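You operate a simulated robot arm through the tools that you are given. There is no shell and no other tool. Be economical: measure what you need, move in short steps, check, and stop when the job is done.

The job below is to be done with a simulated two-armed robot. You get a single attempt, and the scene is never put back.

Task
On the yellow mat, fold the grey cloth in half, so that it is half as wide.

It is judged by the outcome, as a careful person would: the job done as asked, and still so three seconds after it is handed in. It fails if anything else is knocked over, pushed out of place, dropped, spilled or broken. Flat cloth is picked up by pressing the open fingertips on it (5 to 10 N) and closing them slowly along it; thin cloth reads only 2 to 8 mm in the jaws.

Robot
Two 7-joint arms with two-finger parallel grippers on one trunk, on a base that drives. Base frame: it is fixed to the floor where the robot stands at the start and does not move with it; the origin is under the middle of the robot, x ahead of it, y to its left, z up. Units: mm, degrees, N and s.
The left shoulder is at the start at [70, 134, 1101], the right one opposite. Places, roughly: yellow mat [500, 0, 800]. Payload 1.57 kg a hand.
The tool frame of a hand sits at the grasp point between the pads (the TCP): z along the fingers, y along the line on which they close. The tips reach 30 mm beyond it. Largest opening 80 mm; finger width 17, thickness 12; the body of the gripper, 40 by 82 mm, starts 80 mm behind the TCP.
Orientation is that of the tool frame in the base frame, as a unit quaternion [x, y, z, w]. With the fingers straight down and closing along the base's y, the tool's x points along the base's -x, its y along +y and its z along -z.

Tools
- The arms move only by the tool jog_arm. It takes "left_rows", "right_rows" or both (then of equal length, played together; a hand with none holds still); each is a list of rows, each a list of 7 numbers: the opening, from 0 (shut) to 1 (fully open), then the shift along the tool's x, y, z in units of 500 mm (1.0 is 500 mm), then the turn, a rotation vector about the tool's x, y, z in units of 120 degrees (1.0 is 120 degrees). In form: [[gripper, dx, dy, dz, rx, ry, rz], ...]. A call has 1 to 10 rows; each row is the pose to reach, as a shift and turn from the pose commanded when the call began, along the tool's axes at that moment. A call with a number of a shift or a turn outside -1 to 1 is refused whole. Rows are played at 5 a second. More than 50 mm and 8.6 degrees between two rows, or a gripper value outside its range, and nothing of the call is played. A pose out of reach is approached as far as the arm can. The call stops where the force on the tool passes 40 N (or 10 N more than at its start, if that is more) or the arm is blocked; 0.2 s more then pass. The fingers move at their own pace (about 153 mm/s each) and stop on an object; they squeeze with about 30 N. The grip force told is the motor's: it shows also when the fingers shut on nothing. Time passes only in rows, and 0.2 s behind the last, so rows that repeat a pose let the fingers close. The reply holds the time, the measured pose of the TCP, the force on the tool along the base axes, the opening and the grip force, in the units named above and with some noise.
- Cameras (640 x 400 px; columns grow to the right, rows downward): "scene" is now at [127.4, 0.3, 1309.2]; the picture's right is [0.01, -1.00, 0.00], its down [-0.77, -0.01, -0.64] and it looks along [0.64, 0.01, -0.77] (base axes); focal length 262 px, centre (320, 200). "left" rides on the left gripper at [72, 7, -122] in its tool frame; the picture's right is [-0.09, 1.00, 0.00], its down [-0.84, -0.08, -0.54] and it looks along [-0.54, -0.05, 0.84] (tool axes); focal length 238 px, centre (320, 200). "right" rides on the right gripper at [72, -7, -122] in its tool frame; the picture's right is [0.09, 1.00, 0.00], its down [-0.84, 0.08, -0.54] and it looks along [-0.54, 0.05, 0.84] (tool axes); focal length 238 px, centre (320, 200). There is no depth. A picture from a camera that has moved, and an enlarged one, comes with that camera's place and axes in the base frame and with its lens.
- camera(camera): a new picture of that camera. No time passes.
- lift_body(by): slides the trunk up (or, below 0, down) by that many mm; the arms and the scene camera ride with it, the base frame stays. It gives what a move gives, with no picture.
- drive_base(legs): drives the robot by 1 to 6 legs, each [ahead, left, turn to the left] in mm, mm and degrees, along the robot's own axes; the way and the turn of a leg run together, so that a leg with both is an arc; at most 1500 mm and 180 degrees a leg. The arms and the cameras ride along, it lands a little off, and it stops where it bumps. It gives what a move gives.
- head_to(pan, tilt): turns the head with the scene camera to pan (to the left, within 86 degrees either way) and tilt (down, from -29 to 69), counted from straight ahead of the robot. It gives what a move gives.
- close_up(camera, box): a new picture of the part [left, top, right, bottom] of that camera's present view, enlarged. No time passes.
- finish_job(): hands the job in; it is judged then, once.

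Go step by step. Nothing tells you exact positions but the pictures and the camera data: compare them with the known pose of the tool, close in by small moves and look again before you grip or let go. The budget is 120 turns and 88 pictures, counting those below and the enlarged ones. Unless the task says otherwise, let go and move clear before handing in, and close with one line.

The tools are called as name(argument=value, ...) on one line, values as JSON. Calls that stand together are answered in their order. jog_arm: Moves the arms, as the interface text tells. Its arguments: {"type":"object","properties":{"left_rows":{"type":"array"},"right_rows":{"type":"array"}},"required":[]} The other tools are called the same way: lift_body (by) slides the trunk up or down; drive_base (legs) drives the base; head_to (pan, tilt) turns the head that bears the scene camera; camera (camera) takes a picture; close_up (camera, box) takes an enlarged picture of a part of a camera's view; finish_job () hands the job in.

At the start:

```text
t: 0.0
left_ee_pos: [448.8, 186.0, 1043.6]
left_orientation: [0.001, 1.0, 0.0, 0.0]
left_ft_force: [1.2, -0.1, 0.9]
left_finger_gap: 80.2
left_finger_force: 0.0
right_ee_pos: [460.3, -171.4, 1034.3]
right_orientation: [0.001, 1.0, 0.0, 0.0]
right_ft_force: [-0.6, 0.8, -0.2]
right_finger_gap: 80.5
right_finger_force: 0.0
trunk travel left (down, up): [-675.0, 265.0]
robot x, y, heading: [-2.4, 1.1, 0.0]
head pan, tilt: [0.7, 50.4]
```

scene: 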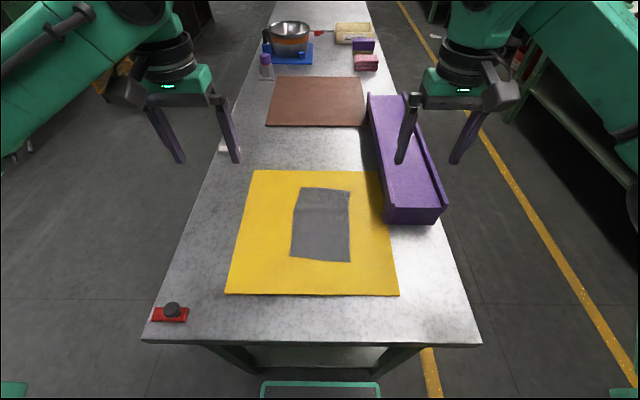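
right: 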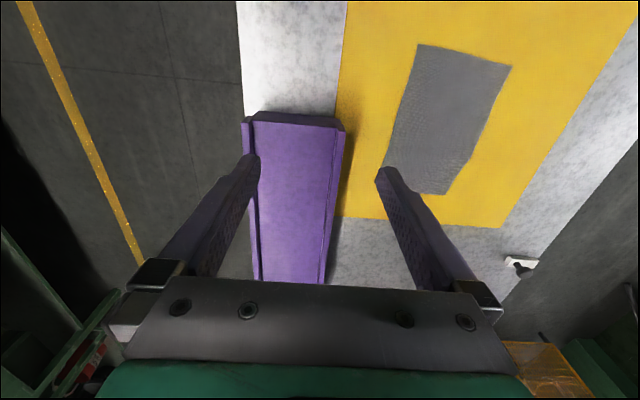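
left: 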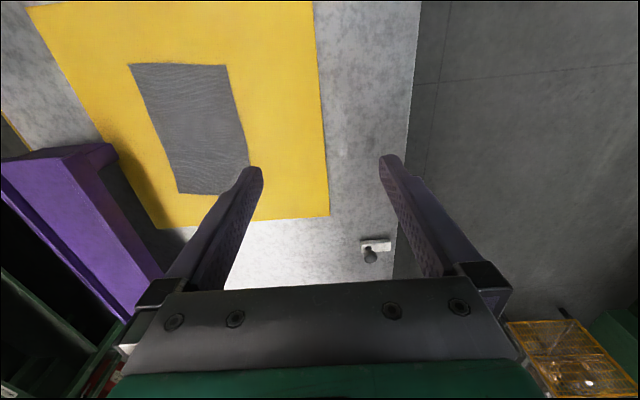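

The grey cloth lies at roughly x 405–630, y −70…+70, with its long side along x. Folding it by its long edge is easiest with both hands from the table's left side, so I check whether there is floor room there.

head_to(pan=70, tilt=40)

camera(camera="scene")

head_to(pan=35, tilt=35)

camera(camera="scene")

```text
t: 1.4
left_ee_pos: [448.5, 186.1, 1043.4]
left_orientation: [0.001, 1.0, 0.0, -0.001]
left_ft_force: [0.2, 0.9, -0.6]
left_finger_gap: 79.9
left_finger_force: 0.1
right_ee_pos: [459.4, -172.5, 1037.0]
right_orientation: [0.0, 1.0, 0.001, 0.0]
right_ft_force: [0.1, 0.3, 0.0]
right_finger_gap: 79.9
right_finger_force: 0.0
trunk travel left (down, up): [-675.0, 265.0]
robot x, y, heading: [-0.0, -0.5, 0.1]
head pan, tilt: [70.0, 40.0]
```

```text
84 pictures are left
camera scene: at [79.9, 79.3, 1323.9], right [0.94, -0.34, 0.0], down [-0.22, -0.6, -0.77], along [0.26, 0.72, -0.64], focal length 262 px, centre (320, 200)
```

scene: 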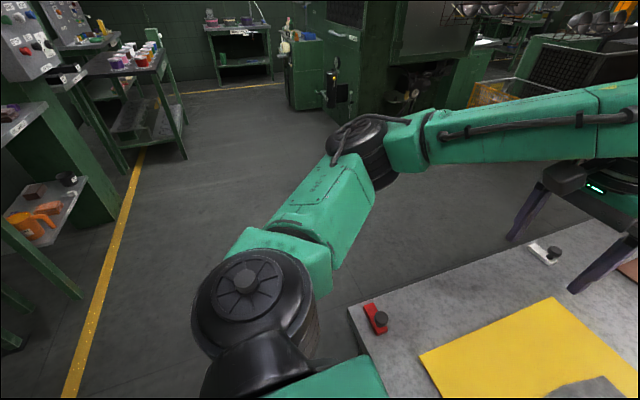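

```text
t: 2.4
left_ee_pos: [448.5, 187.1, 1044.1]
left_orientation: [0.0, 1.0, 0.0, 0.0]
left_ft_force: [-0.1, 0.1, -0.3]
left_finger_gap: 80.2
left_finger_force: 0.0
right_ee_pos: [459.8, -172.5, 1036.1]
right_orientation: [0.001, 1.0, 0.0, 0.0]
right_ft_force: [0.3, 0.0, 0.5]
right_finger_gap: 79.9
right_finger_force: 0.0
trunk travel left (down, up): [-675.0, 265.0]
robot x, y, heading: [4.4, 3.4, 0.1]
head pan, tilt: [35.0, 35.0]
```

```text
83 pictures are left
camera scene: at [122.8, 50.0, 1331.5], right [0.57, -0.82, 0.0], down [-0.47, -0.33, -0.82], along [0.67, 0.47, -0.57], focal length 262 px, centre (320, 200)
```

scene: 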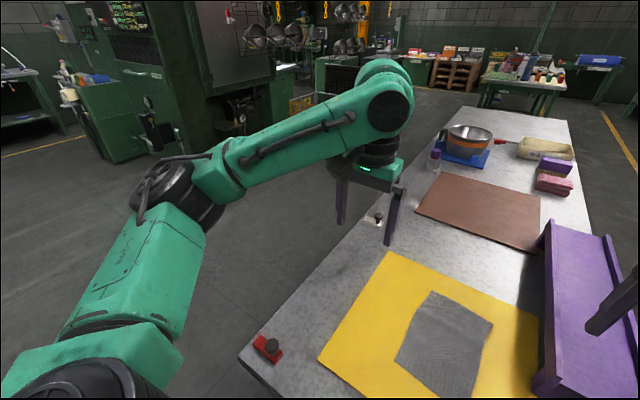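

The floor on the table's left is clear and wide, and the table's left edge is at about y = 336. I back off, go around, and face the table from that side.

drive_base(legs=[[-350, 0, 0], [0, 1000, 0], [865, 0, 0], [0, 0, -90], [340, 0, 0]])

head_to(pan=0, tilt=60)

camera(camera="scene")

```text
t: 19.2
left_ee_pos: [700.3, 177.3, 1043.3]
left_orientation: [0.714, 0.7, 0.0, 0.0]
left_ft_force: [-0.6, -0.7, -1.1]
left_finger_gap: 79.9
left_finger_force: 0.0
right_ee_pos: [340.4, 174.7, 1036.2]
right_orientation: [0.714, 0.7, 0.0, -0.001]
right_ft_force: [-0.5, -0.8, 0.1]
right_finger_gap: 79.6
right_finger_force: 0.0
trunk travel left (down, up): [-675.0, 265.0]
robot x, y, heading: [525.5, 631.8, -91.4]
head pan, tilt: [35.0, 35.0]
```

```text
t: 20.2
left_ee_pos: [699.7, 176.1, 1044.0]
left_orientation: [0.714, 0.7, 0.001, 0.0]
left_ft_force: [0.3, 0.1, -0.1]
left_finger_gap: 80.2
left_finger_force: 0.1
right_ee_pos: [340.8, 173.8, 1037.6]
right_orientation: [0.715, 0.699, 0.0, 0.0]
right_ft_force: [0.3, 0.8, -0.5]
right_finger_gap: 79.7
right_finger_force: 0.0
trunk travel left (down, up): [-675.0, 265.0]
robot x, y, heading: [521.1, 626.2, -91.5]
head pan, tilt: [0.0, 60.0]
```

```text
82 pictures are left
camera scene: at [521.3, 512.5, 1297.2], right [-1.0, 0.02, 0.0], down [0.02, 0.87, -0.5], along [-0.01, -0.5, -0.87], focal length 262 px, centre (320, 200)
```

scene: 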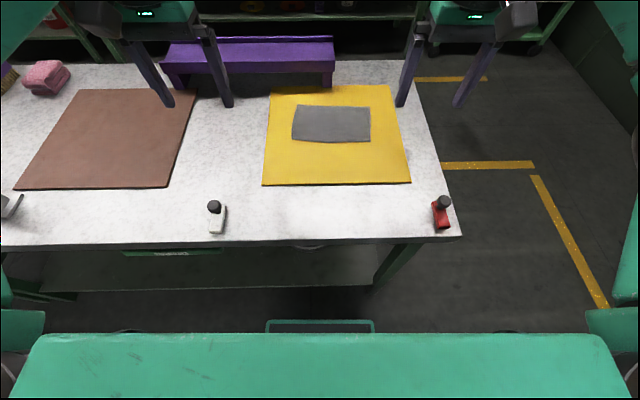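

I'm facing the table from its left side, about 60 mm short of the usual clearance. I creep in and straighten up.

drive_base(legs=[[0, 0, 1.4], [48, 0, 0]])

camera(camera="scene")

close_up(camera="scene", box=[220, 60, 440, 200])

```text
t: 21.4
left_ee_pos: [711.4, 136.3, 1045.2]
left_orientation: [0.706, 0.708, -0.002, 0.002]
left_ft_force: [0.5, 0.1, -0.8]
left_finger_gap: 80.2
left_finger_force: 0.1
right_ee_pos: [351.6, 125.4, 1037.8]
right_orientation: [0.705, 0.709, -0.001, 0.002]
right_ft_force: [0.7, 0.6, -0.4]
right_finger_gap: 80.1
right_finger_force: 0.1
trunk travel left (down, up): [-675.0, 265.0]
robot x, y, heading: [523.7, 583.3, -89.7]
head pan, tilt: [0.0, 60.0]
```

```text
81 pictures are left
camera scene: at [524.1, 468.8, 1297.6], right [-1.0, 0.0, 0.0], down [0.0, 0.86, -0.5], along [0.0, -0.5, -0.86], focal length 262 px, centre (320, 200)
```

scene: 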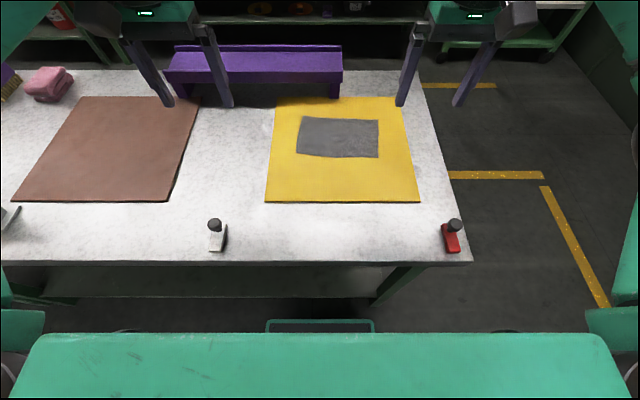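

```text
2.86 times, centred on (330, 130) of scene
camera zoom: at [524.1, 468.8, 1297.6], right [-1.0, 0.0, 0.0], down [0.0, 0.86, -0.5], along [0.0, -0.5, -0.86], focal length 748 px, centre (291, 400)
```

zoom: 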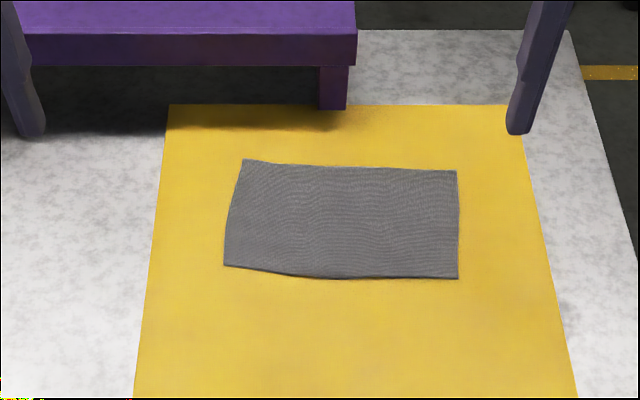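

Measured in the current frame, the cloth corners are near (585,13) and (370,29), far (573,−125) and (356,−110), so I am still a bit far. I creep 30 mm closer and look down at the gap.

drive_base(legs=[[28, 44, 0]])

head_to(pan=0, tilt=55)

camera(camera="scene")

```text
t: 22.4
left_ee_pos: [755.0, 107.0, 1045.2]
left_orientation: [0.706, 0.709, 0.0, 0.001]
left_ft_force: [0.5, 0.1, 0.1]
left_finger_gap: 80.1
left_finger_force: 0.1
right_ee_pos: [395.1, 95.6, 1035.9]
right_orientation: [0.705, 0.709, -0.001, 0.001]
right_ft_force: [-0.3, 0.3, 0.7]
right_finger_gap: 80.0
right_finger_force: 0.1
trunk travel left (down, up): [-675.0, 265.0]
robot x, y, heading: [563.2, 555.7, -89.6]
head pan, tilt: [0.0, 60.0]
```

```text
t: 23.1
left_ee_pos: [756.6, 105.3, 1043.4]
left_orientation: [0.706, 0.708, -0.001, -0.001]
left_ft_force: [0.8, 0.5, -0.6]
left_finger_gap: 79.8
left_finger_force: 0.1
right_ee_pos: [398.1, 93.9, 1036.7]
right_orientation: [0.706, 0.708, 0.0, 0.0]
right_ft_force: [-0.1, 1.0, 0.2]
right_finger_gap: 79.9
right_finger_force: 0.1
trunk travel left (down, up): [-675.0, 265.0]
robot x, y, heading: [565.5, 557.6, -89.6]
head pan, tilt: [0.0, 55.0]
```

```text
79 pictures are left
camera scene: at [569.5, 431.1, 1303.2], right [-1.0, 0.0, 0.0], down [0.0, 0.82, -0.57], along [0.0, -0.57, -0.82], focal length 262 px, centre (320, 200)
```

scene: 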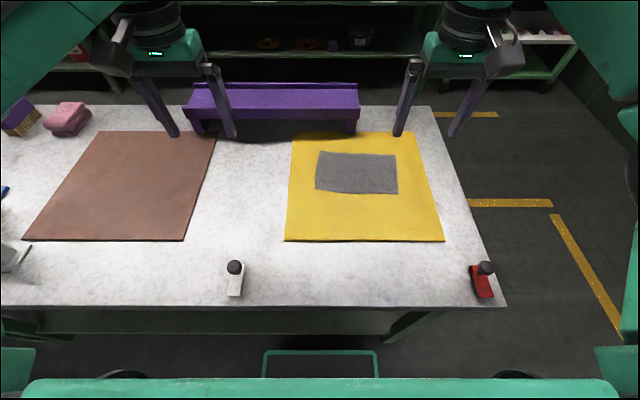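

I stepped the wrong way sideways: the cloth's middle is at about x = 471. I move 95 mm to the right so that I stand centred on it.

drive_base(legs=[[5, -95, 0]])

camera(camera="scene")

close_up(camera="scene", box=[220, 110, 440, 250])

```text
t: 24.2
left_ee_pos: [664.4, 100.7, 1043.4]
left_orientation: [0.705, 0.709, 0.0, -0.001]
left_ft_force: [0.2, -0.1, -0.3]
left_finger_gap: 80.0
left_finger_force: 0.0
right_ee_pos: [304.6, 88.5, 1036.5]
right_orientation: [0.705, 0.709, 0.0, 0.0]
right_ft_force: [-0.4, -1.0, -1.0]
right_finger_gap: 79.9
right_finger_force: 0.2
trunk travel left (down, up): [-675.0, 265.0]
robot x, y, heading: [473.7, 547.7, -89.6]
head pan, tilt: [0.0, 55.0]
```

```text
78 pictures are left
camera scene: at [477.1, 426.1, 1303.2], right [-1.0, -0.01, 0.0], down [0.0, 0.82, -0.57], along [0.0, -0.57, -0.82], focal length 262 px, centre (320, 200)
```

scene: 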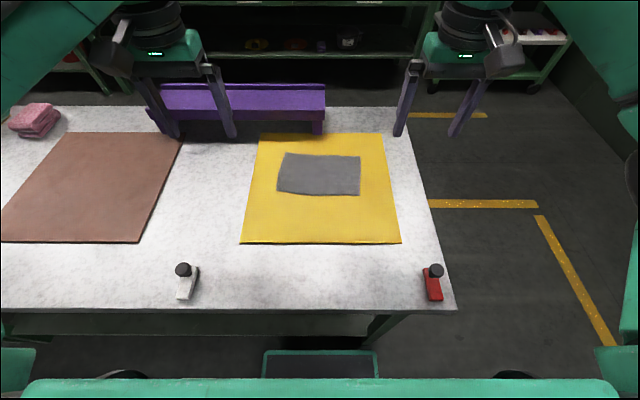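

```text
2.86 times, centred on (330, 180) of scene
camera zoom: at [477.1, 426.1, 1303.2], right [-1.0, -0.01, 0.0], down [0.0, 0.82, -0.57], along [0.0, -0.57, -0.82], focal length 748 px, centre (291, 257)
```

zoom: 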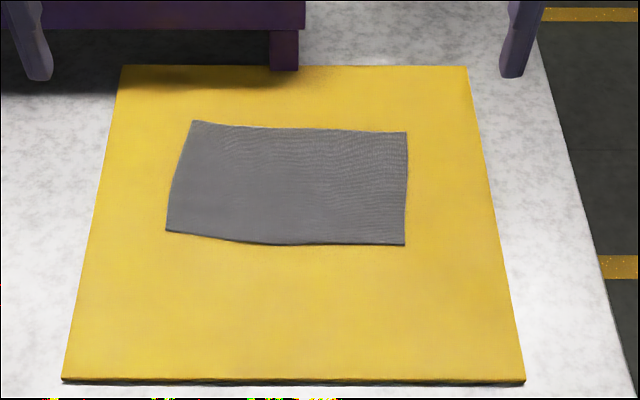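

The cloth's near edge now runs from (589,23) to (376,37). I yaw both hands about 90° so the jaws close across that edge, and bring them above the two grasp points with the jaws partly closed.

jog_arm(left_rows=[[0.25, -0.02, -0.0204, 0.0326, 0, 0, 0.0708], [0.25, -0.04, -0.0408, 0.0652, 0, 0, 0.1416], [0.25, -0.06, -0.0612, 0.0978, 0, 0, 0.2124], [0.25, -0.08, -0.0816, 0.1304, 0, 0, 0.2832], [0.25, -0.1, -0.102, 0.163, 0, 0, 0.354], [0.25, -0.12, -0.1224, 0.1956, 0, 0, 0.4248], [0.25, -0.14, -0.1428, 0.2282, 0, 0, 0.4956], [0.25, -0.16, -0.1632, 0.2608, 0, 0, 0.5664], [0.25, -0.18, -0.1836, 0.2934, 0, 0, 0.6372], [0.25, -0.2, -0.204, 0.326, 0, 0, 0.708]], right_rows=[[0.25, -0.0154, 0.019, 0.0312, 0, 0, -0.0708], [0.25, -0.0308, 0.038, 0.0624, 0, 0, -0.1416], [0.25, -0.0462, 0.057, 0.0936, 0, 0, -0.2124], [0.25, -0.0616, 0.076, 0.1248, 0, 0, -0.2832], [0.25, -0.077, 0.095, 0.156, 0, 0, -0.354], [0.25, -0.0924, 0.114, 0.1872, 0, 0, -0.4248], [0.25, -0.1078, 0.133, 0.2184, 0, 0, -0.4956], [0.25, -0.1232, 0.152, 0.2496, 0, 0, -0.5664], [0.25, -0.1386, 0.171, 0.2808, 0, 0, -0.6372], [0.25, -0.154, 0.19, 0.312, 0, 0, -0.708]])

camera(camera="scene")

```text
t: 26.4
left_ee_pos: [561.4, 0.1, 881.1]
left_orientation: [0.999, 0.044, 0.0, 0.0]
left_ft_force: [-0.1, -0.1, -0.6]
left_finger_gap: 20.2
left_finger_force: 0.1
right_ee_pos: [437.4, 271.6, 872.1]
right_orientation: [0.078, 0.997, -0.025, 0.003]
right_ft_force: [0.5, 0.3, 0.4]
right_finger_gap: 19.8
right_finger_force: 0.0
right hand out of reach, approached as far as the arm can: row 4, 5, 6, 7, 8, 9, 10
trunk travel left (down, up): [-675.0, 265.0]
robot x, y, heading: [475.9, 548.0, -89.8]
head pan, tilt: [0.0, 55.0]
```

```text
76 pictures are left
camera scene: at [475.9, 426.4, 1303.3], right [-1.0, -0.01, 0.0], down [0.0, 0.82, -0.57], along [0.0, -0.57, -0.82], focal length 262 px, centre (320, 200)
```

scene: 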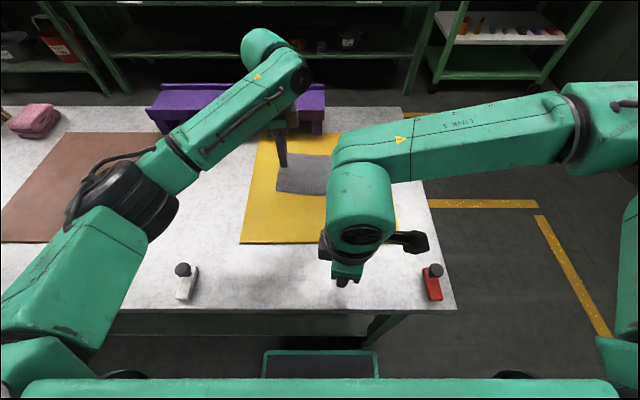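

The left hand arrived, but the right wrist can't turn that way. I take the right hand back along its path to turn it the other way.

jog_arm(right_rows=[[0.25, 0.019, 0.0154, -0.0312, 0, 0, 0.0708], [0.25, 0.038, 0.0308, -0.0624, 0, 0, 0.1416], [0.25, 0.057, 0.0462, -0.0936, 0, 0, 0.2124], [0.25, 0.076, 0.0616, -0.1248, 0, 0, 0.2832], [0.25, 0.095, 0.077, -0.156, 0, 0, 0.354], [0.25, 0.114, 0.0924, -0.1872, 0, 0, 0.4248], [0.25, 0.133, 0.1078, -0.2184, 0, 0, 0.4956], [0.25, 0.152, 0.1232, -0.2496, 0, 0, 0.5664], [0.25, 0.171, 0.1386, -0.2808, 0, 0, 0.6372], [0.25, 0.19, 0.154, -0.312, 0, 0, 0.708]])

camera(camera="scene")

```text
t: 28.0
left_ee_pos: [562.8, 1.5, 880.8]
left_orientation: [0.999, 0.047, 0.0, 0.0]
left_ft_force: [-0.3, 0.6, 0.8]
left_finger_gap: 20.2
left_finger_force: 0.1
right_ee_pos: [382.3, 327.7, 976.5]
right_orientation: [0.563, 0.826, -0.027, 0.018]
right_ft_force: [-1.7, -3.5, 1.5]
right_finger_gap: 19.8
right_finger_force: 0.1
trunk travel left (down, up): [-675.0, 265.0]
robot x, y, heading: [476.7, 550.6, -89.5]
head pan, tilt: [0.0, 55.0]
stopped in row 8 (right hand): the force on the tool passed its limit (the readings are from after the stop); the commanded pose is now the measured one
```

```text
75 pictures are left
camera scene: at [476.0, 426.3, 1303.2], right [-1.0, -0.01, 0.0], down [0.0, 0.82, -0.57], along [0.0, -0.57, -0.82], focal length 262 px, centre (320, 200)
```

scene: 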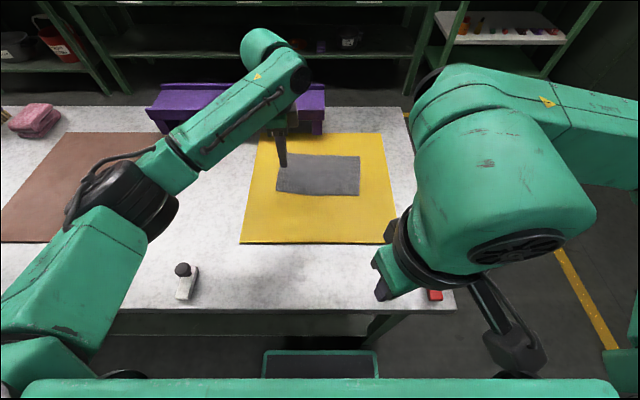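

The right arm is folded up near the body. I move its hand forward and outward, back to its original clear pose.

jog_arm(right_rows=[[0.25, -0.037, -0.031, -0.012, 0, 0, 0.018], [0.25, -0.073, -0.062, -0.024, 0, 0, 0.035], [0.25, -0.11, -0.093, -0.036, 0, 0, 0.053], [0.25, -0.147, -0.125, -0.048, 0, 0, 0.07], [0.25, -0.184, -0.156, -0.06, 0, 0, 0.088], [0.25, -0.22, -0.187, -0.072, 0, 0, 0.106], [0.25, -0.257, -0.218, -0.084, 0, 0, 0.123], [0.25, -0.294, -0.249, -0.096, 0, 0, 0.14], [0.25, -0.33, -0.28, -0.108, 0, 0, 0.158], [0.25, -0.367, -0.312, -0.12, 0, 0, 0.176]])

camera(camera="scene")

```text
t: 30.2
left_ee_pos: [563.9, 0.7, 878.9]
left_orientation: [0.999, 0.048, 0.0, 0.0]
left_ft_force: [0.4, 0.1, 0.5]
left_finger_gap: 20.1
left_finger_force: 0.1
right_ee_pos: [305.0, 103.8, 1048.8]
right_orientation: [0.705, 0.708, -0.023, 0.022]
right_ft_force: [0.4, 0.0, -0.1]
right_finger_gap: 20.1
right_finger_force: 0.1
trunk travel left (down, up): [-675.0, 265.0]
robot x, y, heading: [473.6, 546.7, -89.8]
head pan, tilt: [0.0, 55.0]
```

```text
74 pictures are left
camera scene: at [476.4, 425.5, 1303.1], right [-1.0, -0.01, 0.0], down [0.0, 0.82, -0.57], along [0.0, -0.57, -0.82], focal length 262 px, centre (320, 200)
```

scene: 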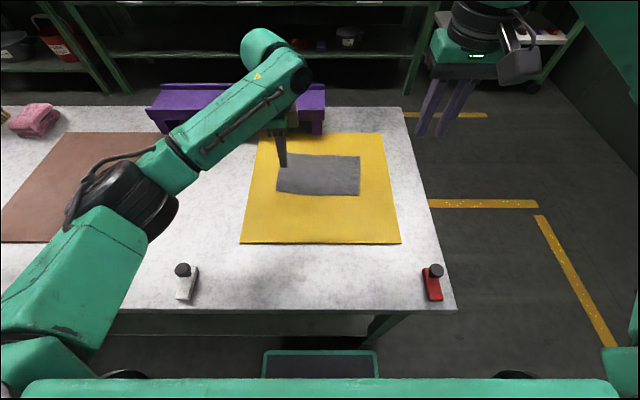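

The right hand is clear again. I level it and yaw it the same way as the left hand.

jog_arm(right_rows=[[0.25, 0, 0, 0, 0, 0.031, 0], [0.25, 0, 0, 0, 0, 0.031, 0]])

jog_arm(right_rows=[[0.25, 0, 0, 0, 0, 0, 0.0708], [0.25, 0, 0, 0, 0, 0, 0.1416], [0.25, 0, 0, 0, 0, 0, 0.2124], [0.25, 0, 0, 0, 0, 0, 0.2832], [0.25, 0, 0, 0, 0, 0, 0.354], [0.25, 0, 0, 0, 0, 0, 0.4248], [0.25, 0, 0, 0, 0, 0, 0.4956], [0.25, 0, 0, 0, 0, 0, 0.5664], [0.25, 0, 0, 0, 0, 0, 0.6372], [0.25, 0, 0, 0, 0, 0, 0.708]])

camera(camera="scene")

```text
t: 30.8
left_ee_pos: [562.4, 0.7, 880.4]
left_orientation: [0.999, 0.047, 0.001, 0.0]
left_ft_force: [0.1, 0.2, 0.6]
left_finger_gap: 19.9
left_finger_force: 0.1
right_ee_pos: [304.8, 104.5, 1049.2]
right_orientation: [0.705, 0.709, 0.0, -0.001]
right_ft_force: [0.4, 0.5, 0.2]
right_finger_gap: 20.0
right_finger_force: 0.1
trunk travel left (down, up): [-675.0, 265.0]
robot x, y, heading: [474.2, 549.9, -89.7]
head pan, tilt: [0.0, 55.0]
```

```text
t: 33.0
left_ee_pos: [562.9, 1.0, 880.7]
left_orientation: [0.999, 0.047, -0.001, 0.0]
left_ft_force: [-0.2, -0.3, -0.5]
left_finger_gap: 20.1
left_finger_force: 0.0
right_ee_pos: [305.3, 103.2, 1050.5]
right_orientation: [0.999, 0.046, 0.0, 0.0]
right_ft_force: [0.6, -0.4, 1.3]
right_finger_gap: 19.8
right_finger_force: 0.0
trunk travel left (down, up): [-675.0, 265.0]
robot x, y, heading: [473.8, 548.1, -89.5]
head pan, tilt: [0.0, 55.0]
```

```text
73 pictures are left
camera scene: at [476.3, 426.0, 1303.2], right [-1.0, -0.01, 0.0], down [0.0, 0.82, -0.57], along [0.0, -0.57, -0.82], focal length 262 px, centre (320, 200)
```

scene: 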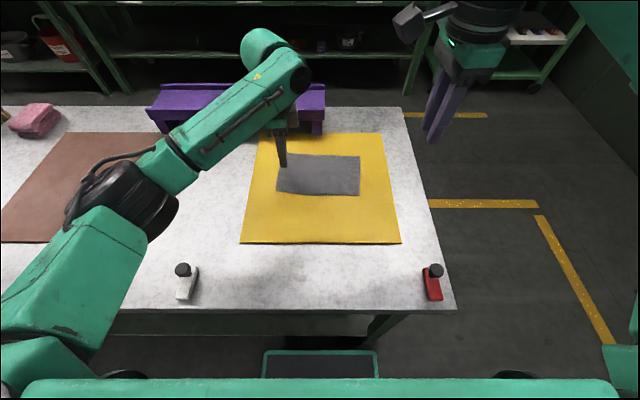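

That yaw works. I bring the right hand over its grasp point at (400, 11) and finish the yaw of both hands.

jog_arm(left_rows=[[0.25, 0, 0, 0, 0, 0, 0.02], [0.25, 0, 0, 0, 0, 0, 0.04], [0.25, 0, 0, 0, 0, 0, 0.06], [0.25, 0, 0, 0, 0, 0, 0.077], [0.25, 0, 0, 0, 0, 0, 0.077], [0.25, 0, 0, 0, 0, 0, 0.077], [0.25, 0, 0, 0, 0, 0, 0.077], [0.25, 0, 0, 0, 0, 0, 0.077]], right_rows=[[0.25, 0.022, 0.025, 0.042, 0, 0, 0.01], [0.25, 0.043, 0.05, 0.085, 0, 0, 0.02], [0.25, 0.065, 0.076, 0.127, 0, 0, 0.03], [0.25, 0.087, 0.101, 0.169, 0, 0, 0.04], [0.25, 0.108, 0.126, 0.211, 0, 0, 0.05], [0.25, 0.13, 0.152, 0.254, 0, 0, 0.06], [0.25, 0.151, 0.177, 0.296, 0, 0, 0.07], [0.25, 0.173, 0.202, 0.338, 0, 0, 0.077]])

camera(camera="scene")

camera(camera="right")

camera(camera="left")

```text
t: 34.8
left_ee_pos: [561.2, 0.4, 881.7]
left_orientation: [0.999, -0.034, 0.0, -0.001]
left_ft_force: [0.1, 0.6, -0.7]
left_finger_gap: 19.9
left_finger_force: 0.0
right_ee_pos: [400.2, 9.7, 880.2]
right_orientation: [0.999, -0.034, -0.002, 0.0]
right_ft_force: [-0.5, 0.4, -0.1]
right_finger_gap: 20.2
right_finger_force: 0.1
trunk travel left (down, up): [-675.0, 265.0]
robot x, y, heading: [474.9, 548.4, -89.8]
head pan, tilt: [0.0, 55.0]
```

```text
72 pictures are left
camera scene: at [477.0, 425.3, 1303.2], right [-1.0, -0.01, 0.0], down [0.0, 0.82, -0.57], along [0.0, -0.57, -0.82], focal length 262 px, centre (320, 200)
```

scene: 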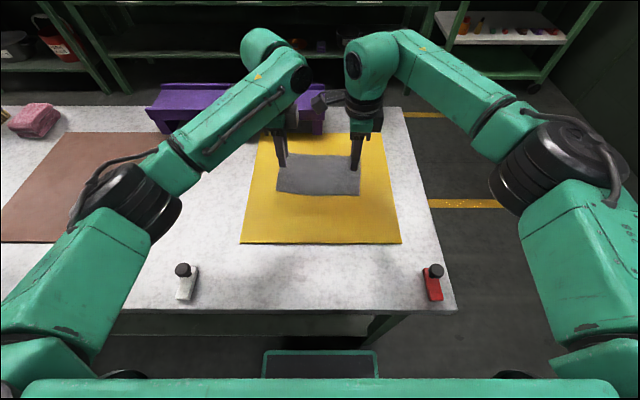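

```text
71 pictures are left
camera right: at [472.3, 11.0, 1003.1], right [0.02, -1.0, 0.0], down [-0.84, -0.02, 0.54], along [-0.54, -0.01, -0.84], focal length 238 px, centre (320, 200)
```

right: 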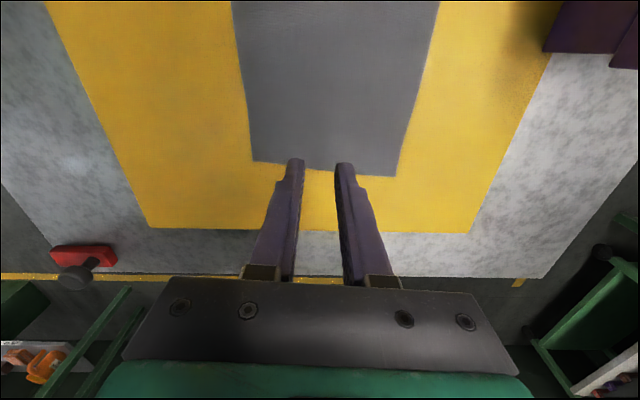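

```text
70 pictures are left
camera left: at [634.7, -10.3, 1002.0], right [-0.16, -0.99, 0.0], down [-0.83, 0.13, 0.54], along [-0.54, 0.09, -0.84], focal length 238 px, centre (320, 200)
```

left: 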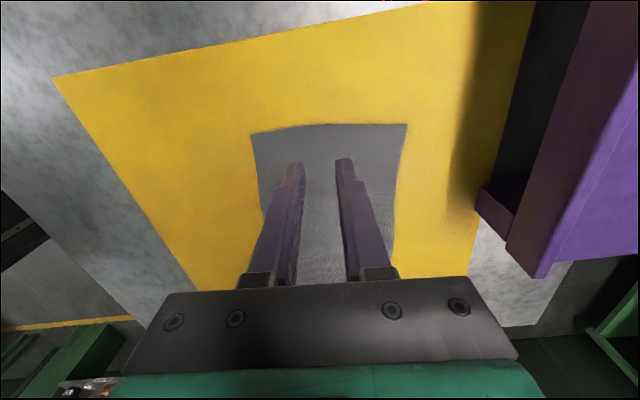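

Triangulating the corners from two cameras puts the cloth at z ≈ 810, higher than I assumed. The near edge therefore runs (581,56) to (386,70), so I shift the hands there and hover about 10 mm above.

jog_arm(left_rows=[[0.25, -0.006, -0.035, 0, 0, 0, 0], [0.25, -0.012, -0.07, 0, 0, 0, 0], [0.25, -0.012, -0.07, 0.03, 0, 0, 0], [0.25, -0.012, -0.07, 0.058, 0, 0, 0]], right_rows=[[0.25, 0.004, -0.037, 0, 0, 0, 0], [0.25, 0.007, -0.074, 0, 0, 0, 0], [0.25, 0.007, -0.074, 0.03, 0, 0, 0], [0.25, 0.007, -0.074, 0.056, 0, 0, 0]])

camera(camera="right")

camera(camera="left")

close_up(camera="scene", box=[240, 110, 400, 210])

```text
t: 35.8
left_ee_pos: [559.0, 37.7, 852.1]
left_orientation: [0.999, -0.034, 0.0, 0.0]
left_ft_force: [-0.1, 0.0, 0.8]
left_finger_gap: 20.0
left_finger_force: 0.1
right_ee_pos: [407.2, 48.0, 850.0]
right_orientation: [0.999, -0.035, -0.001, 0.0]
right_ft_force: [0.4, 0.2, 0.2]
right_finger_gap: 20.0
right_finger_force: 0.1
trunk travel left (down, up): [-675.0, 265.0]
robot x, y, heading: [475.3, 549.2, -89.6]
head pan, tilt: [0.0, 55.0]
```

```text
69 pictures are left
camera right: at [478.2, 48.5, 974.1], right [0.02, -1.0, 0.0], down [-0.84, -0.02, 0.54], along [-0.54, -0.01, -0.84], focal length 238 px, centre (320, 200)
```

right: 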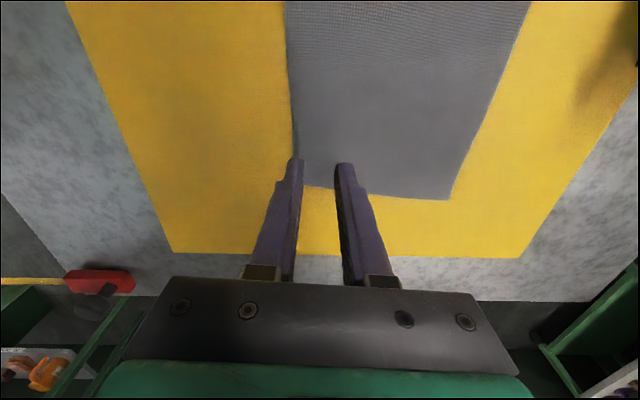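

```text
68 pictures are left
camera left: at [631.2, 26.8, 972.8], right [-0.16, -0.99, 0.0], down [-0.83, 0.13, 0.54], along [-0.54, 0.09, -0.84], focal length 238 px, centre (320, 200)
```

left: 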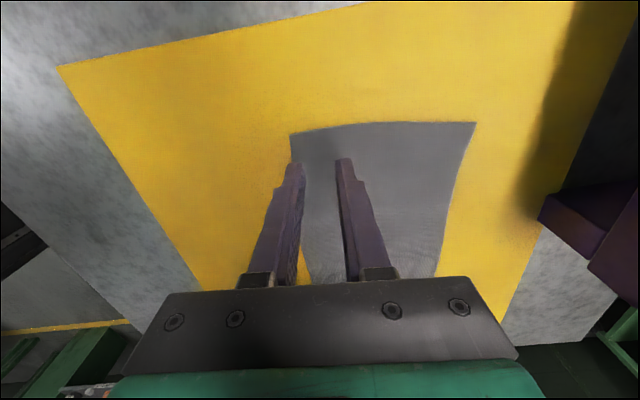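

```text
4.00 times, centred on (320, 160) of scene
camera zoom: at [476.4, 426.0, 1303.3], right [-1.0, -0.01, 0.0], down [0.0, 0.82, -0.57], along [0.0, -0.57, -0.82], focal length 1047 px, centre (320, 360)
```

zoom: 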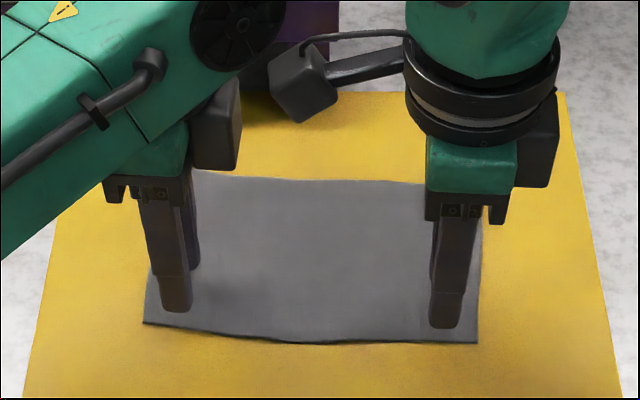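

The outer fingers sit right over the cloth edge, so I move both hands 7 mm inward and then lower them gently.

jog_arm(left_rows=[[0.25, 0, 0.014, 0, 0, 0, 0], [0.25, 0, 0.014, 0.008, 0, 0, 0], [0.25, 0, 0.014, 0.016, 0, 0, 0]], right_rows=[[0.25, 0, 0.014, 0, 0, 0, 0], [0.25, 0, 0.014, 0.006, 0, 0, 0], [0.25, 0, 0.014, 0.012, 0, 0, 0]])

```text
t: 36.6
left_ee_pos: [558.3, 30.0, 844.1]
left_orientation: [0.999, -0.034, 0.0, 0.0]
left_ft_force: [0.1, 0.9, -1.0]
left_finger_gap: 19.9
left_finger_force: 0.1
right_ee_pos: [406.7, 41.5, 846.1]
right_orientation: [0.999, -0.033, -0.001, 0.0]
right_ft_force: [-0.9, 0.2, -0.8]
right_finger_gap: 20.0
right_finger_force: 0.1
trunk travel left (down, up): [-675.0, 265.0]
robot x, y, heading: [475.7, 552.0, -89.7]
head pan, tilt: [0.0, 55.0]
```

No contact yet, so I lower further in small steps.

jog_arm(left_rows=[[0.25, 0, 0, 0.003, 0, 0, 0], [0.25, 0, 0, 0.006, 0, 0, 0]], right_rows=[[0.25, 0, 0, 0.004, 0, 0, 0], [0.25, 0, 0, 0.008, 0, 0, 0]])

camera(camera="left")

camera(camera="right")

```text
t: 37.2
left_ee_pos: [557.3, 29.8, 839.7]
left_orientation: [0.999, -0.035, 0.0, 0.0]
left_ft_force: [-0.3, 0.6, -0.2]
left_finger_gap: 20.0
left_finger_force: 0.0
right_ee_pos: [405.7, 42.5, 843.1]
right_orientation: [0.999, -0.034, -0.001, 0.001]
right_ft_force: [0.5, -0.1, -0.5]
right_finger_gap: 20.0
right_finger_force: 0.1
trunk travel left (down, up): [-675.0, 265.0]
robot x, y, heading: [480.9, 546.8, -89.8]
head pan, tilt: [0.0, 55.0]
```

```text
66 pictures are left
camera left: at [629.6, 19.5, 961.9], right [-0.16, -0.99, 0.0], down [-0.83, 0.13, 0.54], along [-0.54, 0.09, -0.84], focal length 238 px, centre (320, 200)
```

left: 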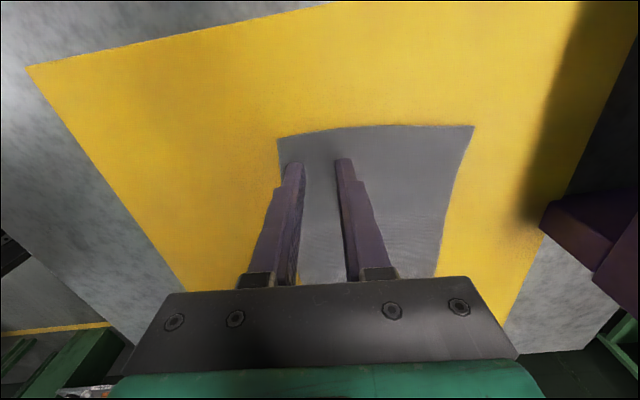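

```text
65 pictures are left
camera right: at [477.5, 42.7, 965.6], right [0.02, -1.0, 0.0], down [-0.84, -0.02, 0.54], along [-0.54, -0.01, -0.84], focal length 238 px, centre (320, 200)
```

right: 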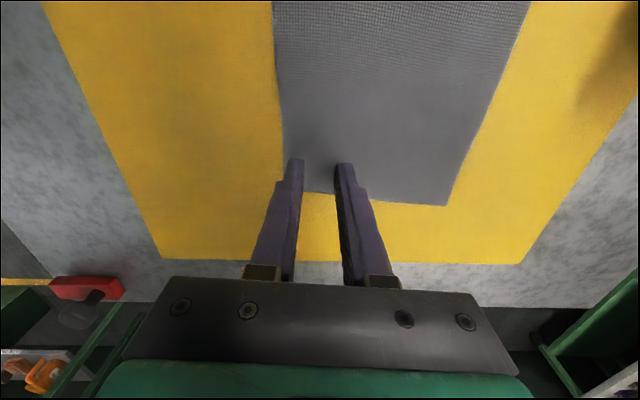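

Both finger pairs are over the cloth, just inside the edge. I keep lowering.

jog_arm(left_rows=[[0.25, 0, 0, 0.004, 0, 0, 0], [0.25, 0, 0, 0.008, 0, 0, 0]], right_rows=[[0.25, 0, 0, 0.005, 0, 0, 0], [0.25, 0, 0, 0.012, 0, 0, 0]])

jog_arm(left_rows=[[0.25, 0, 0, 0.004, 0, 0, 0], [0.25, 0, 0, 0.008, 0, 0, 0]], right_rows=[[0.25, 0, 0, 0.004, 0, 0, 0], [0.25, 0, 0, 0.008, 0, 0, 0]])

```text
t: 37.8
left_ee_pos: [556.9, 30.1, 837.5]
left_orientation: [0.999, -0.033, 0.0, 0.002]
left_ft_force: [0.7, -1.9, 4.1]
left_finger_gap: 19.3
left_finger_force: 0.1
right_ee_pos: [406.0, 42.2, 838.6]
right_orientation: [0.999, -0.035, 0.0, 0.002]
right_ft_force: [0.4, -1.5, 7.4]
right_finger_gap: 19.1
right_finger_force: 0.0
trunk travel left (down, up): [-675.0, 265.0]
robot x, y, heading: [473.8, 549.4, -89.7]
head pan, tilt: [0.0, 55.0]
```

```text
t: 38.4
left_ee_pos: [558.4, 31.2, 838.5]
left_orientation: [0.999, -0.033, 0.0, 0.005]
left_ft_force: [2.3, -3.8, 21.1]
left_finger_gap: 16.4
left_finger_force: 0.1
right_ee_pos: [406.3, 42.6, 838.9]
right_orientation: [0.999, -0.034, 0.0, 0.004]
right_ft_force: [-3.7, -5.0, 29.2]
right_finger_gap: 16.3
right_finger_force: 0.1
trunk travel left (down, up): [-675.0, 265.0]
robot x, y, heading: [476.0, 552.7, -89.8]
head pan, tilt: [0.0, 55.0]
```

Contact is made, but the press is too hard (21 and 29 N). I back off to about 8 N.

jog_arm(left_rows=[[0.25, 0, 0, -0.003, 0, 0, 0], [0.25, 0, 0, -0.006, 0, 0, 0]], right_rows=[[0.25, 0, 0, -0.004, 0, 0, 0], [0.25, 0, 0, -0.008, 0, 0, 0]])

```text
t: 39.0
left_ee_pos: [557.3, 32.0, 838.2]
left_orientation: [0.999, -0.033, 0.0, 0.003]
left_ft_force: [5.6, -2.5, 25.7]
left_finger_gap: 16.9
left_finger_force: 0.0
right_ee_pos: [407.0, 43.4, 839.8]
right_orientation: [0.999, -0.034, -0.002, 0.001]
right_ft_force: [-4.9, -5.2, 12.4]
right_finger_gap: 16.0
right_finger_force: 0.0
trunk travel left (down, up): [-675.0, 265.0]
robot x, y, heading: [477.1, 546.8, -89.7]
head pan, tilt: [0.0, 55.0]
```

The force lags behind the motion, so I ease both hands up a little more.

jog_arm(left_rows=[[0.25, 0, 0, -0.003, 0, 0, 0], [0.25, 0, 0, -0.005, 0, 0, 0], [0.25, 0, 0, -0.005, 0, 0, 0]], right_rows=[[0.25, 0, 0, -0.001, 0, 0, 0], [0.25, 0, 0, -0.001, 0, 0, 0], [0.25, 0, 0, -0.001, 0, 0, 0]])

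```text
t: 39.8
left_ee_pos: [556.5, 31.9, 838.5]
left_orientation: [0.999, -0.035, 0.0, 0.001]
left_ft_force: [4.7, -3.5, 17.4]
left_finger_gap: 16.7
left_finger_force: 0.2
right_ee_pos: [406.4, 43.0, 839.1]
right_orientation: [0.999, -0.033, -0.001, 0.001]
right_ft_force: [-2.1, -0.6, 2.8]
right_finger_gap: 19.4
right_finger_force: 0.1
trunk travel left (down, up): [-675.0, 265.0]
robot x, y, heading: [475.6, 549.4, -89.4]
head pan, tilt: [0.0, 55.0]
```

jog_arm(left_rows=[[0.25, 0, 0, -0.002, 0, 0, 0], [0.25, 0, 0, -0.003, 0, 0, 0], [0.25, 0, 0, -0.003, 0, 0, 0]], right_rows=[[0.25, 0, 0, 0.001, 0, 0, 0], [0.25, 0, 0, 0.002, 0, 0, 0], [0.25, 0, 0, 0.002, 0, 0, 0]])

```text
t: 40.6
left_ee_pos: [556.6, 31.7, 839.0]
left_orientation: [0.999, -0.034, -0.001, 0.0]
left_ft_force: [0.3, -0.1, -0.3]
left_finger_gap: 19.9
left_finger_force: 0.0
right_ee_pos: [405.8, 42.6, 838.2]
right_orientation: [0.999, -0.033, 0.0, 0.002]
right_ft_force: [-0.7, 1.8, 11.1]
right_finger_gap: 20.2
right_finger_force: 0.5
trunk travel left (down, up): [-675.0, 265.0]
robot x, y, heading: [474.9, 545.4, -89.8]
head pan, tilt: [0.0, 55.0]
```

jog_arm(left_rows=[[0.25, 0, 0, 0.002, 0, 0, 0], [0.25, 0, 0, 0.004, 0, 0, 0], [0.25, 0, 0, 0.004, 0, 0, 0]])

```text
t: 41.4
left_ee_pos: [558.4, 30.2, 837.6]
left_orientation: [0.999, -0.034, -0.001, 0.001]
left_ft_force: [-1.2, 0.2, 1.6]
left_finger_gap: 20.5
left_finger_force: 0.5
right_ee_pos: [405.9, 42.3, 838.0]
right_orientation: [0.999, -0.034, -0.001, 0.002]
right_ft_force: [0.7, 0.4, 11.9]
right_finger_gap: 20.3
right_finger_force: 0.0
trunk travel left (down, up): [-675.0, 265.0]
robot x, y, heading: [477.0, 548.6, -89.9]
head pan, tilt: [0.0, 55.0]
```

The right hand presses with about 11 N and the left has just made contact. I add about 1.5 mm on the left, then close both hands slowly.

jog_arm(left_rows=[[0.25, 0, 0, 0.002, 0, 0, 0], [0.25, 0, 0, 0.003, 0, 0, 0], [0.21, 0, 0, 0.003, 0, 0, 0], [0.17, 0, 0, 0.003, 0, 0, 0], [0.13, 0, 0, 0.003, 0, 0, 0], [0.09, 0, 0, 0.003, 0, 0, 0], [0.05, 0, 0, 0.003, 0, 0, 0], [0.0, 0, 0, 0.003, 0, 0, 0], [0.0, 0, 0, 0.003, 0, 0, 0], [0.0, 0, 0, 0.003, 0, 0, 0]], right_rows=[[0.25, 0, 0, -0.0005, 0, 0, 0], [0.25, 0, 0, -0.0005, 0, 0, 0], [0.21, 0, 0, -0.0005, 0, 0, 0], [0.17, 0, 0, -0.0005, 0, 0, 0], [0.13, 0, 0, -0.0005, 0, 0, 0], [0.09, 0, 0, -0.0005, 0, 0, 0], [0.05, 0, 0, -0.0005, 0, 0, 0], [0.0, 0, 0, -0.0005, 0, 0, 0], [0.0, 0, 0, -0.0005, 0, 0, 0], [0.0, 0, 0, -0.0005, 0, 0, 0]])

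camera(camera="left")

camera(camera="right")

```text
t: 43.6
left_ee_pos: [558.2, 33.6, 838.2]
left_orientation: [0.999, -0.033, 0.0, 0.003]
left_ft_force: [1.3, 5.8, 24.6]
left_finger_gap: 0.0
left_finger_force: 21.1
right_ee_pos: [405.8, 44.9, 838.9]
right_orientation: [0.999, -0.034, -0.001, 0.003]
right_ft_force: [0.4, 0.8, -0.9]
right_finger_gap: 0.0
right_finger_force: 21.1
trunk travel left (down, up): [-675.0, 265.0]
robot x, y, heading: [474.5, 551.7, -89.7]
head pan, tilt: [0.0, 55.0]
```

```text
64 pictures are left
camera left: at [630.4, 23.4, 959.8], right [-0.16, -0.99, 0.0], down [-0.83, 0.14, 0.54], along [-0.54, 0.08, -0.84], focal length 238 px, centre (320, 200)
```

left: 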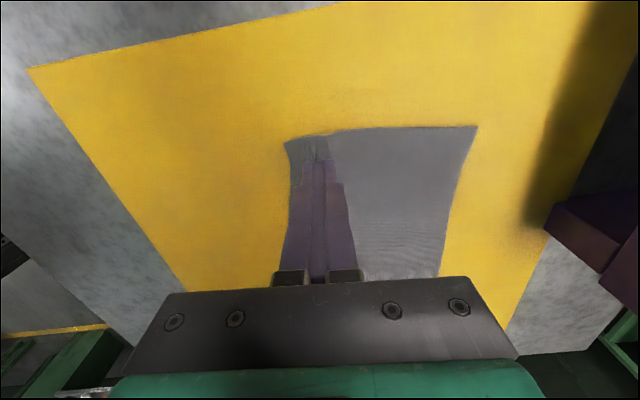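

```text
63 pictures are left
camera right: at [477.2, 45.3, 962.6], right [0.02, -1.0, 0.0], down [-0.84, -0.02, 0.54], along [-0.54, -0.02, -0.84], focal length 238 px, centre (320, 200)
```

right: 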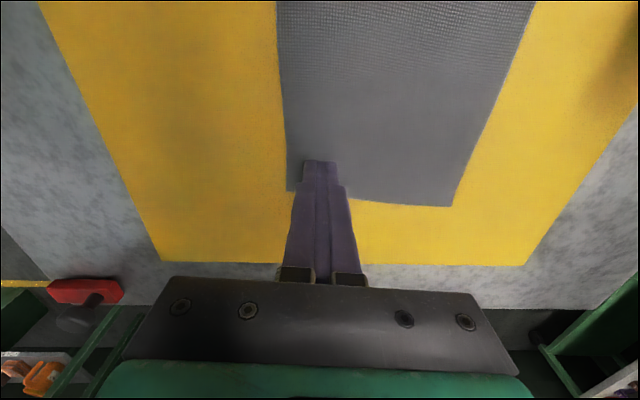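

The jaws read 0, though the left one has gathered some cloth. I lift both slightly to see whether anything is held.

jog_arm(left_rows=[[0, 0, 0, -0.01, 0, 0, 0], [0, 0, 0, -0.02, 0, 0, 0], [0, 0, 0, -0.03, 0, 0, 0]], right_rows=[[0, 0, 0, -0.01, 0, 0, 0], [0, 0, 0, -0.02, 0, 0, 0], [0, 0, 0, -0.02, 0, 0, 0]])

camera(camera="left")

close_up(camera="scene", box=[240, 110, 400, 210])

```text
t: 44.4
left_ee_pos: [558.4, 29.0, 852.3]
left_orientation: [0.999, -0.034, 0.0, -0.001]
left_ft_force: [-0.4, 0.3, -0.2]
left_finger_gap: 0.0
left_finger_force: 21.7
right_ee_pos: [407.4, 41.7, 847.4]
right_orientation: [0.999, -0.034, -0.002, 0.0]
right_ft_force: [0.6, 0.4, -0.2]
right_finger_gap: 0.0
right_finger_force: 21.1
trunk travel left (down, up): [-675.0, 265.0]
robot x, y, heading: [473.5, 548.8, -89.9]
head pan, tilt: [0.0, 55.0]
```

```text
62 pictures are left
camera left: at [630.3, 18.4, 973.0], right [-0.16, -0.99, 0.0], down [-0.83, 0.13, 0.54], along [-0.54, 0.09, -0.84], focal length 238 px, centre (320, 200)
```

left: 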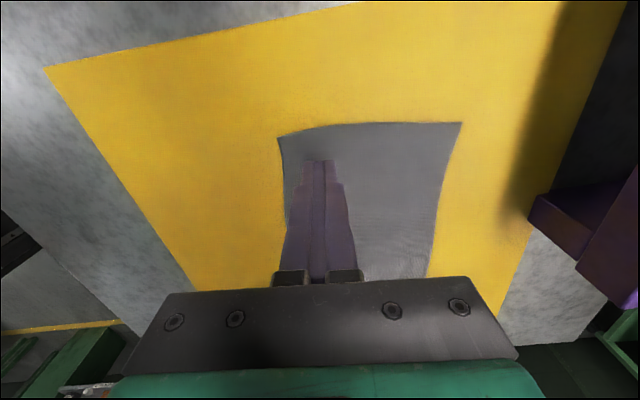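

```text
4.00 times, centred on (320, 160) of scene
camera zoom: at [476.2, 426.2, 1303.2], right [-1.0, -0.01, 0.0], down [0.0, 0.82, -0.57], along [0.0, -0.57, -0.82], focal length 1047 px, centre (320, 360)
```

zoom: 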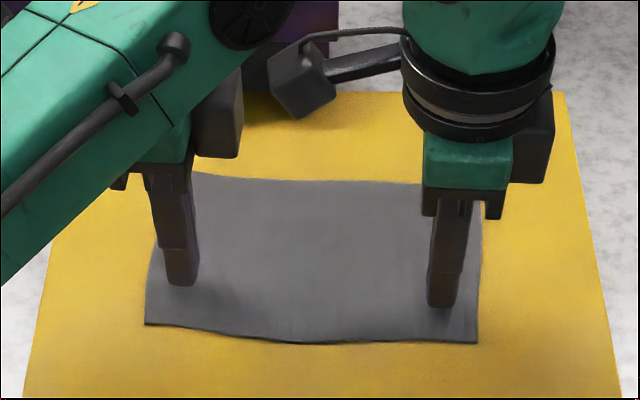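

Nothing was held, and the cloth sprang back flat. I retry with a wider opening (40 mm) slightly further in, pressing steadily.

jog_arm(left_rows=[[0.5, 0, 0.014, 0, 0, 0, 0], [0.5, 0, 0.014, 0, 0, 0, 0], [0.5, 0, 0.014, 0.013, 0, 0, 0], [0.5, 0, 0.014, 0.024, 0, 0, 0]], right_rows=[[0.5, 0, 0.014, 0, 0, 0, 0], [0.5, 0, 0.014, 0, 0, 0, 0], [0.5, 0, 0.014, 0.008, 0, 0, 0], [0.5, 0, 0.014, 0.014, 0, 0, 0]])

jog_arm(left_rows=[[0.5, 0, 0, 0.003, 0, 0, 0], [0.5, 0, 0, 0.004, 0, 0, 0], [0.5, 0, 0, 0.004, 0, 0, 0]], right_rows=[[0.5, 0, 0, 0.003, 0, 0, 0], [0.5, 0, 0, 0.004, 0, 0, 0], [0.5, 0, 0, 0.004, 0, 0, 0]])

```text
t: 45.4
left_ee_pos: [557.4, 20.6, 839.8]
left_orientation: [0.999, -0.034, 0.0, 0.0]
left_ft_force: [-0.2, 0.2, 0.0]
left_finger_gap: 40.0
left_finger_force: 0.2
right_ee_pos: [406.4, 35.5, 840.2]
right_orientation: [0.999, -0.034, 0.0, 0.0]
right_ft_force: [-0.2, -0.4, 0.3]
right_finger_gap: 40.0
right_finger_force: 0.0
trunk travel left (down, up): [-675.0, 265.0]
robot x, y, heading: [474.5, 547.7, -89.7]
head pan, tilt: [0.0, 55.0]
```

```text
t: 46.2
left_ee_pos: [557.8, 21.9, 839.4]
left_orientation: [0.999, -0.034, 0.0, 0.002]
left_ft_force: [2.3, -2.6, 11.1]
left_finger_gap: 38.7
left_finger_force: 0.0
right_ee_pos: [405.6, 34.9, 839.7]
right_orientation: [0.999, -0.034, -0.001, 0.001]
right_ft_force: [0.7, -1.3, 1.6]
right_finger_gap: 39.4
right_finger_force: 0.0
trunk travel left (down, up): [-675.0, 265.0]
robot x, y, heading: [474.5, 551.8, -89.4]
head pan, tilt: [0.0, 55.0]
```

jog_arm(left_rows=[[0.5, 0, 0, 0, 0, 0, 0], [0.46, 0, 0, 0, 0, 0, 0], [0.42, 0, 0, 0, 0, 0, 0], [0.38, 0, 0, 0, 0, 0, 0]], right_rows=[[0.5, 0, 0, 0.003, 0, 0, 0], [0.46, 0, 0, 0.003, 0, 0, 0], [0.42, 0, 0, 0.003, 0, 0, 0], [0.38, 0, 0, 0.003, 0, 0, 0]])

camera(camera="left")

camera(camera="right")

```text
t: 47.2
left_ee_pos: [557.3, 24.2, 838.0]
left_orientation: [0.999, -0.035, -0.001, 0.002]
left_ft_force: [0.4, -1.7, 6.1]
left_finger_gap: 28.9
left_finger_force: 0.1
right_ee_pos: [405.1, 36.7, 838.3]
right_orientation: [0.999, -0.034, 0.0, 0.001]
right_ft_force: [1.2, 1.2, 14.8]
right_finger_gap: 30.3
right_finger_force: 0.0
trunk travel left (down, up): [-675.0, 265.0]
robot x, y, heading: [472.3, 547.8, -90.0]
head pan, tilt: [0.0, 55.0]
```

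```text
60 pictures are left
camera left: at [629.7, 13.9, 960.0], right [-0.16, -0.99, 0.0], down [-0.83, 0.14, 0.54], along [-0.54, 0.08, -0.84], focal length 238 px, centre (320, 200)
```

left: 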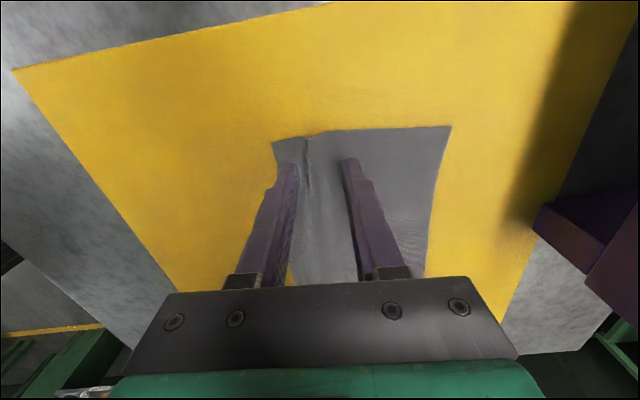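

```text
59 pictures are left
camera right: at [478.2, 37.8, 961.6], right [0.03, -1.0, 0.0], down [-0.84, -0.02, 0.54], along [-0.54, -0.02, -0.84], focal length 238 px, centre (320, 200)
```

right: 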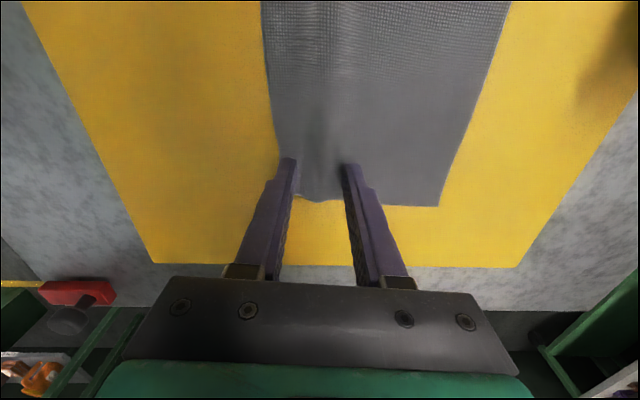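

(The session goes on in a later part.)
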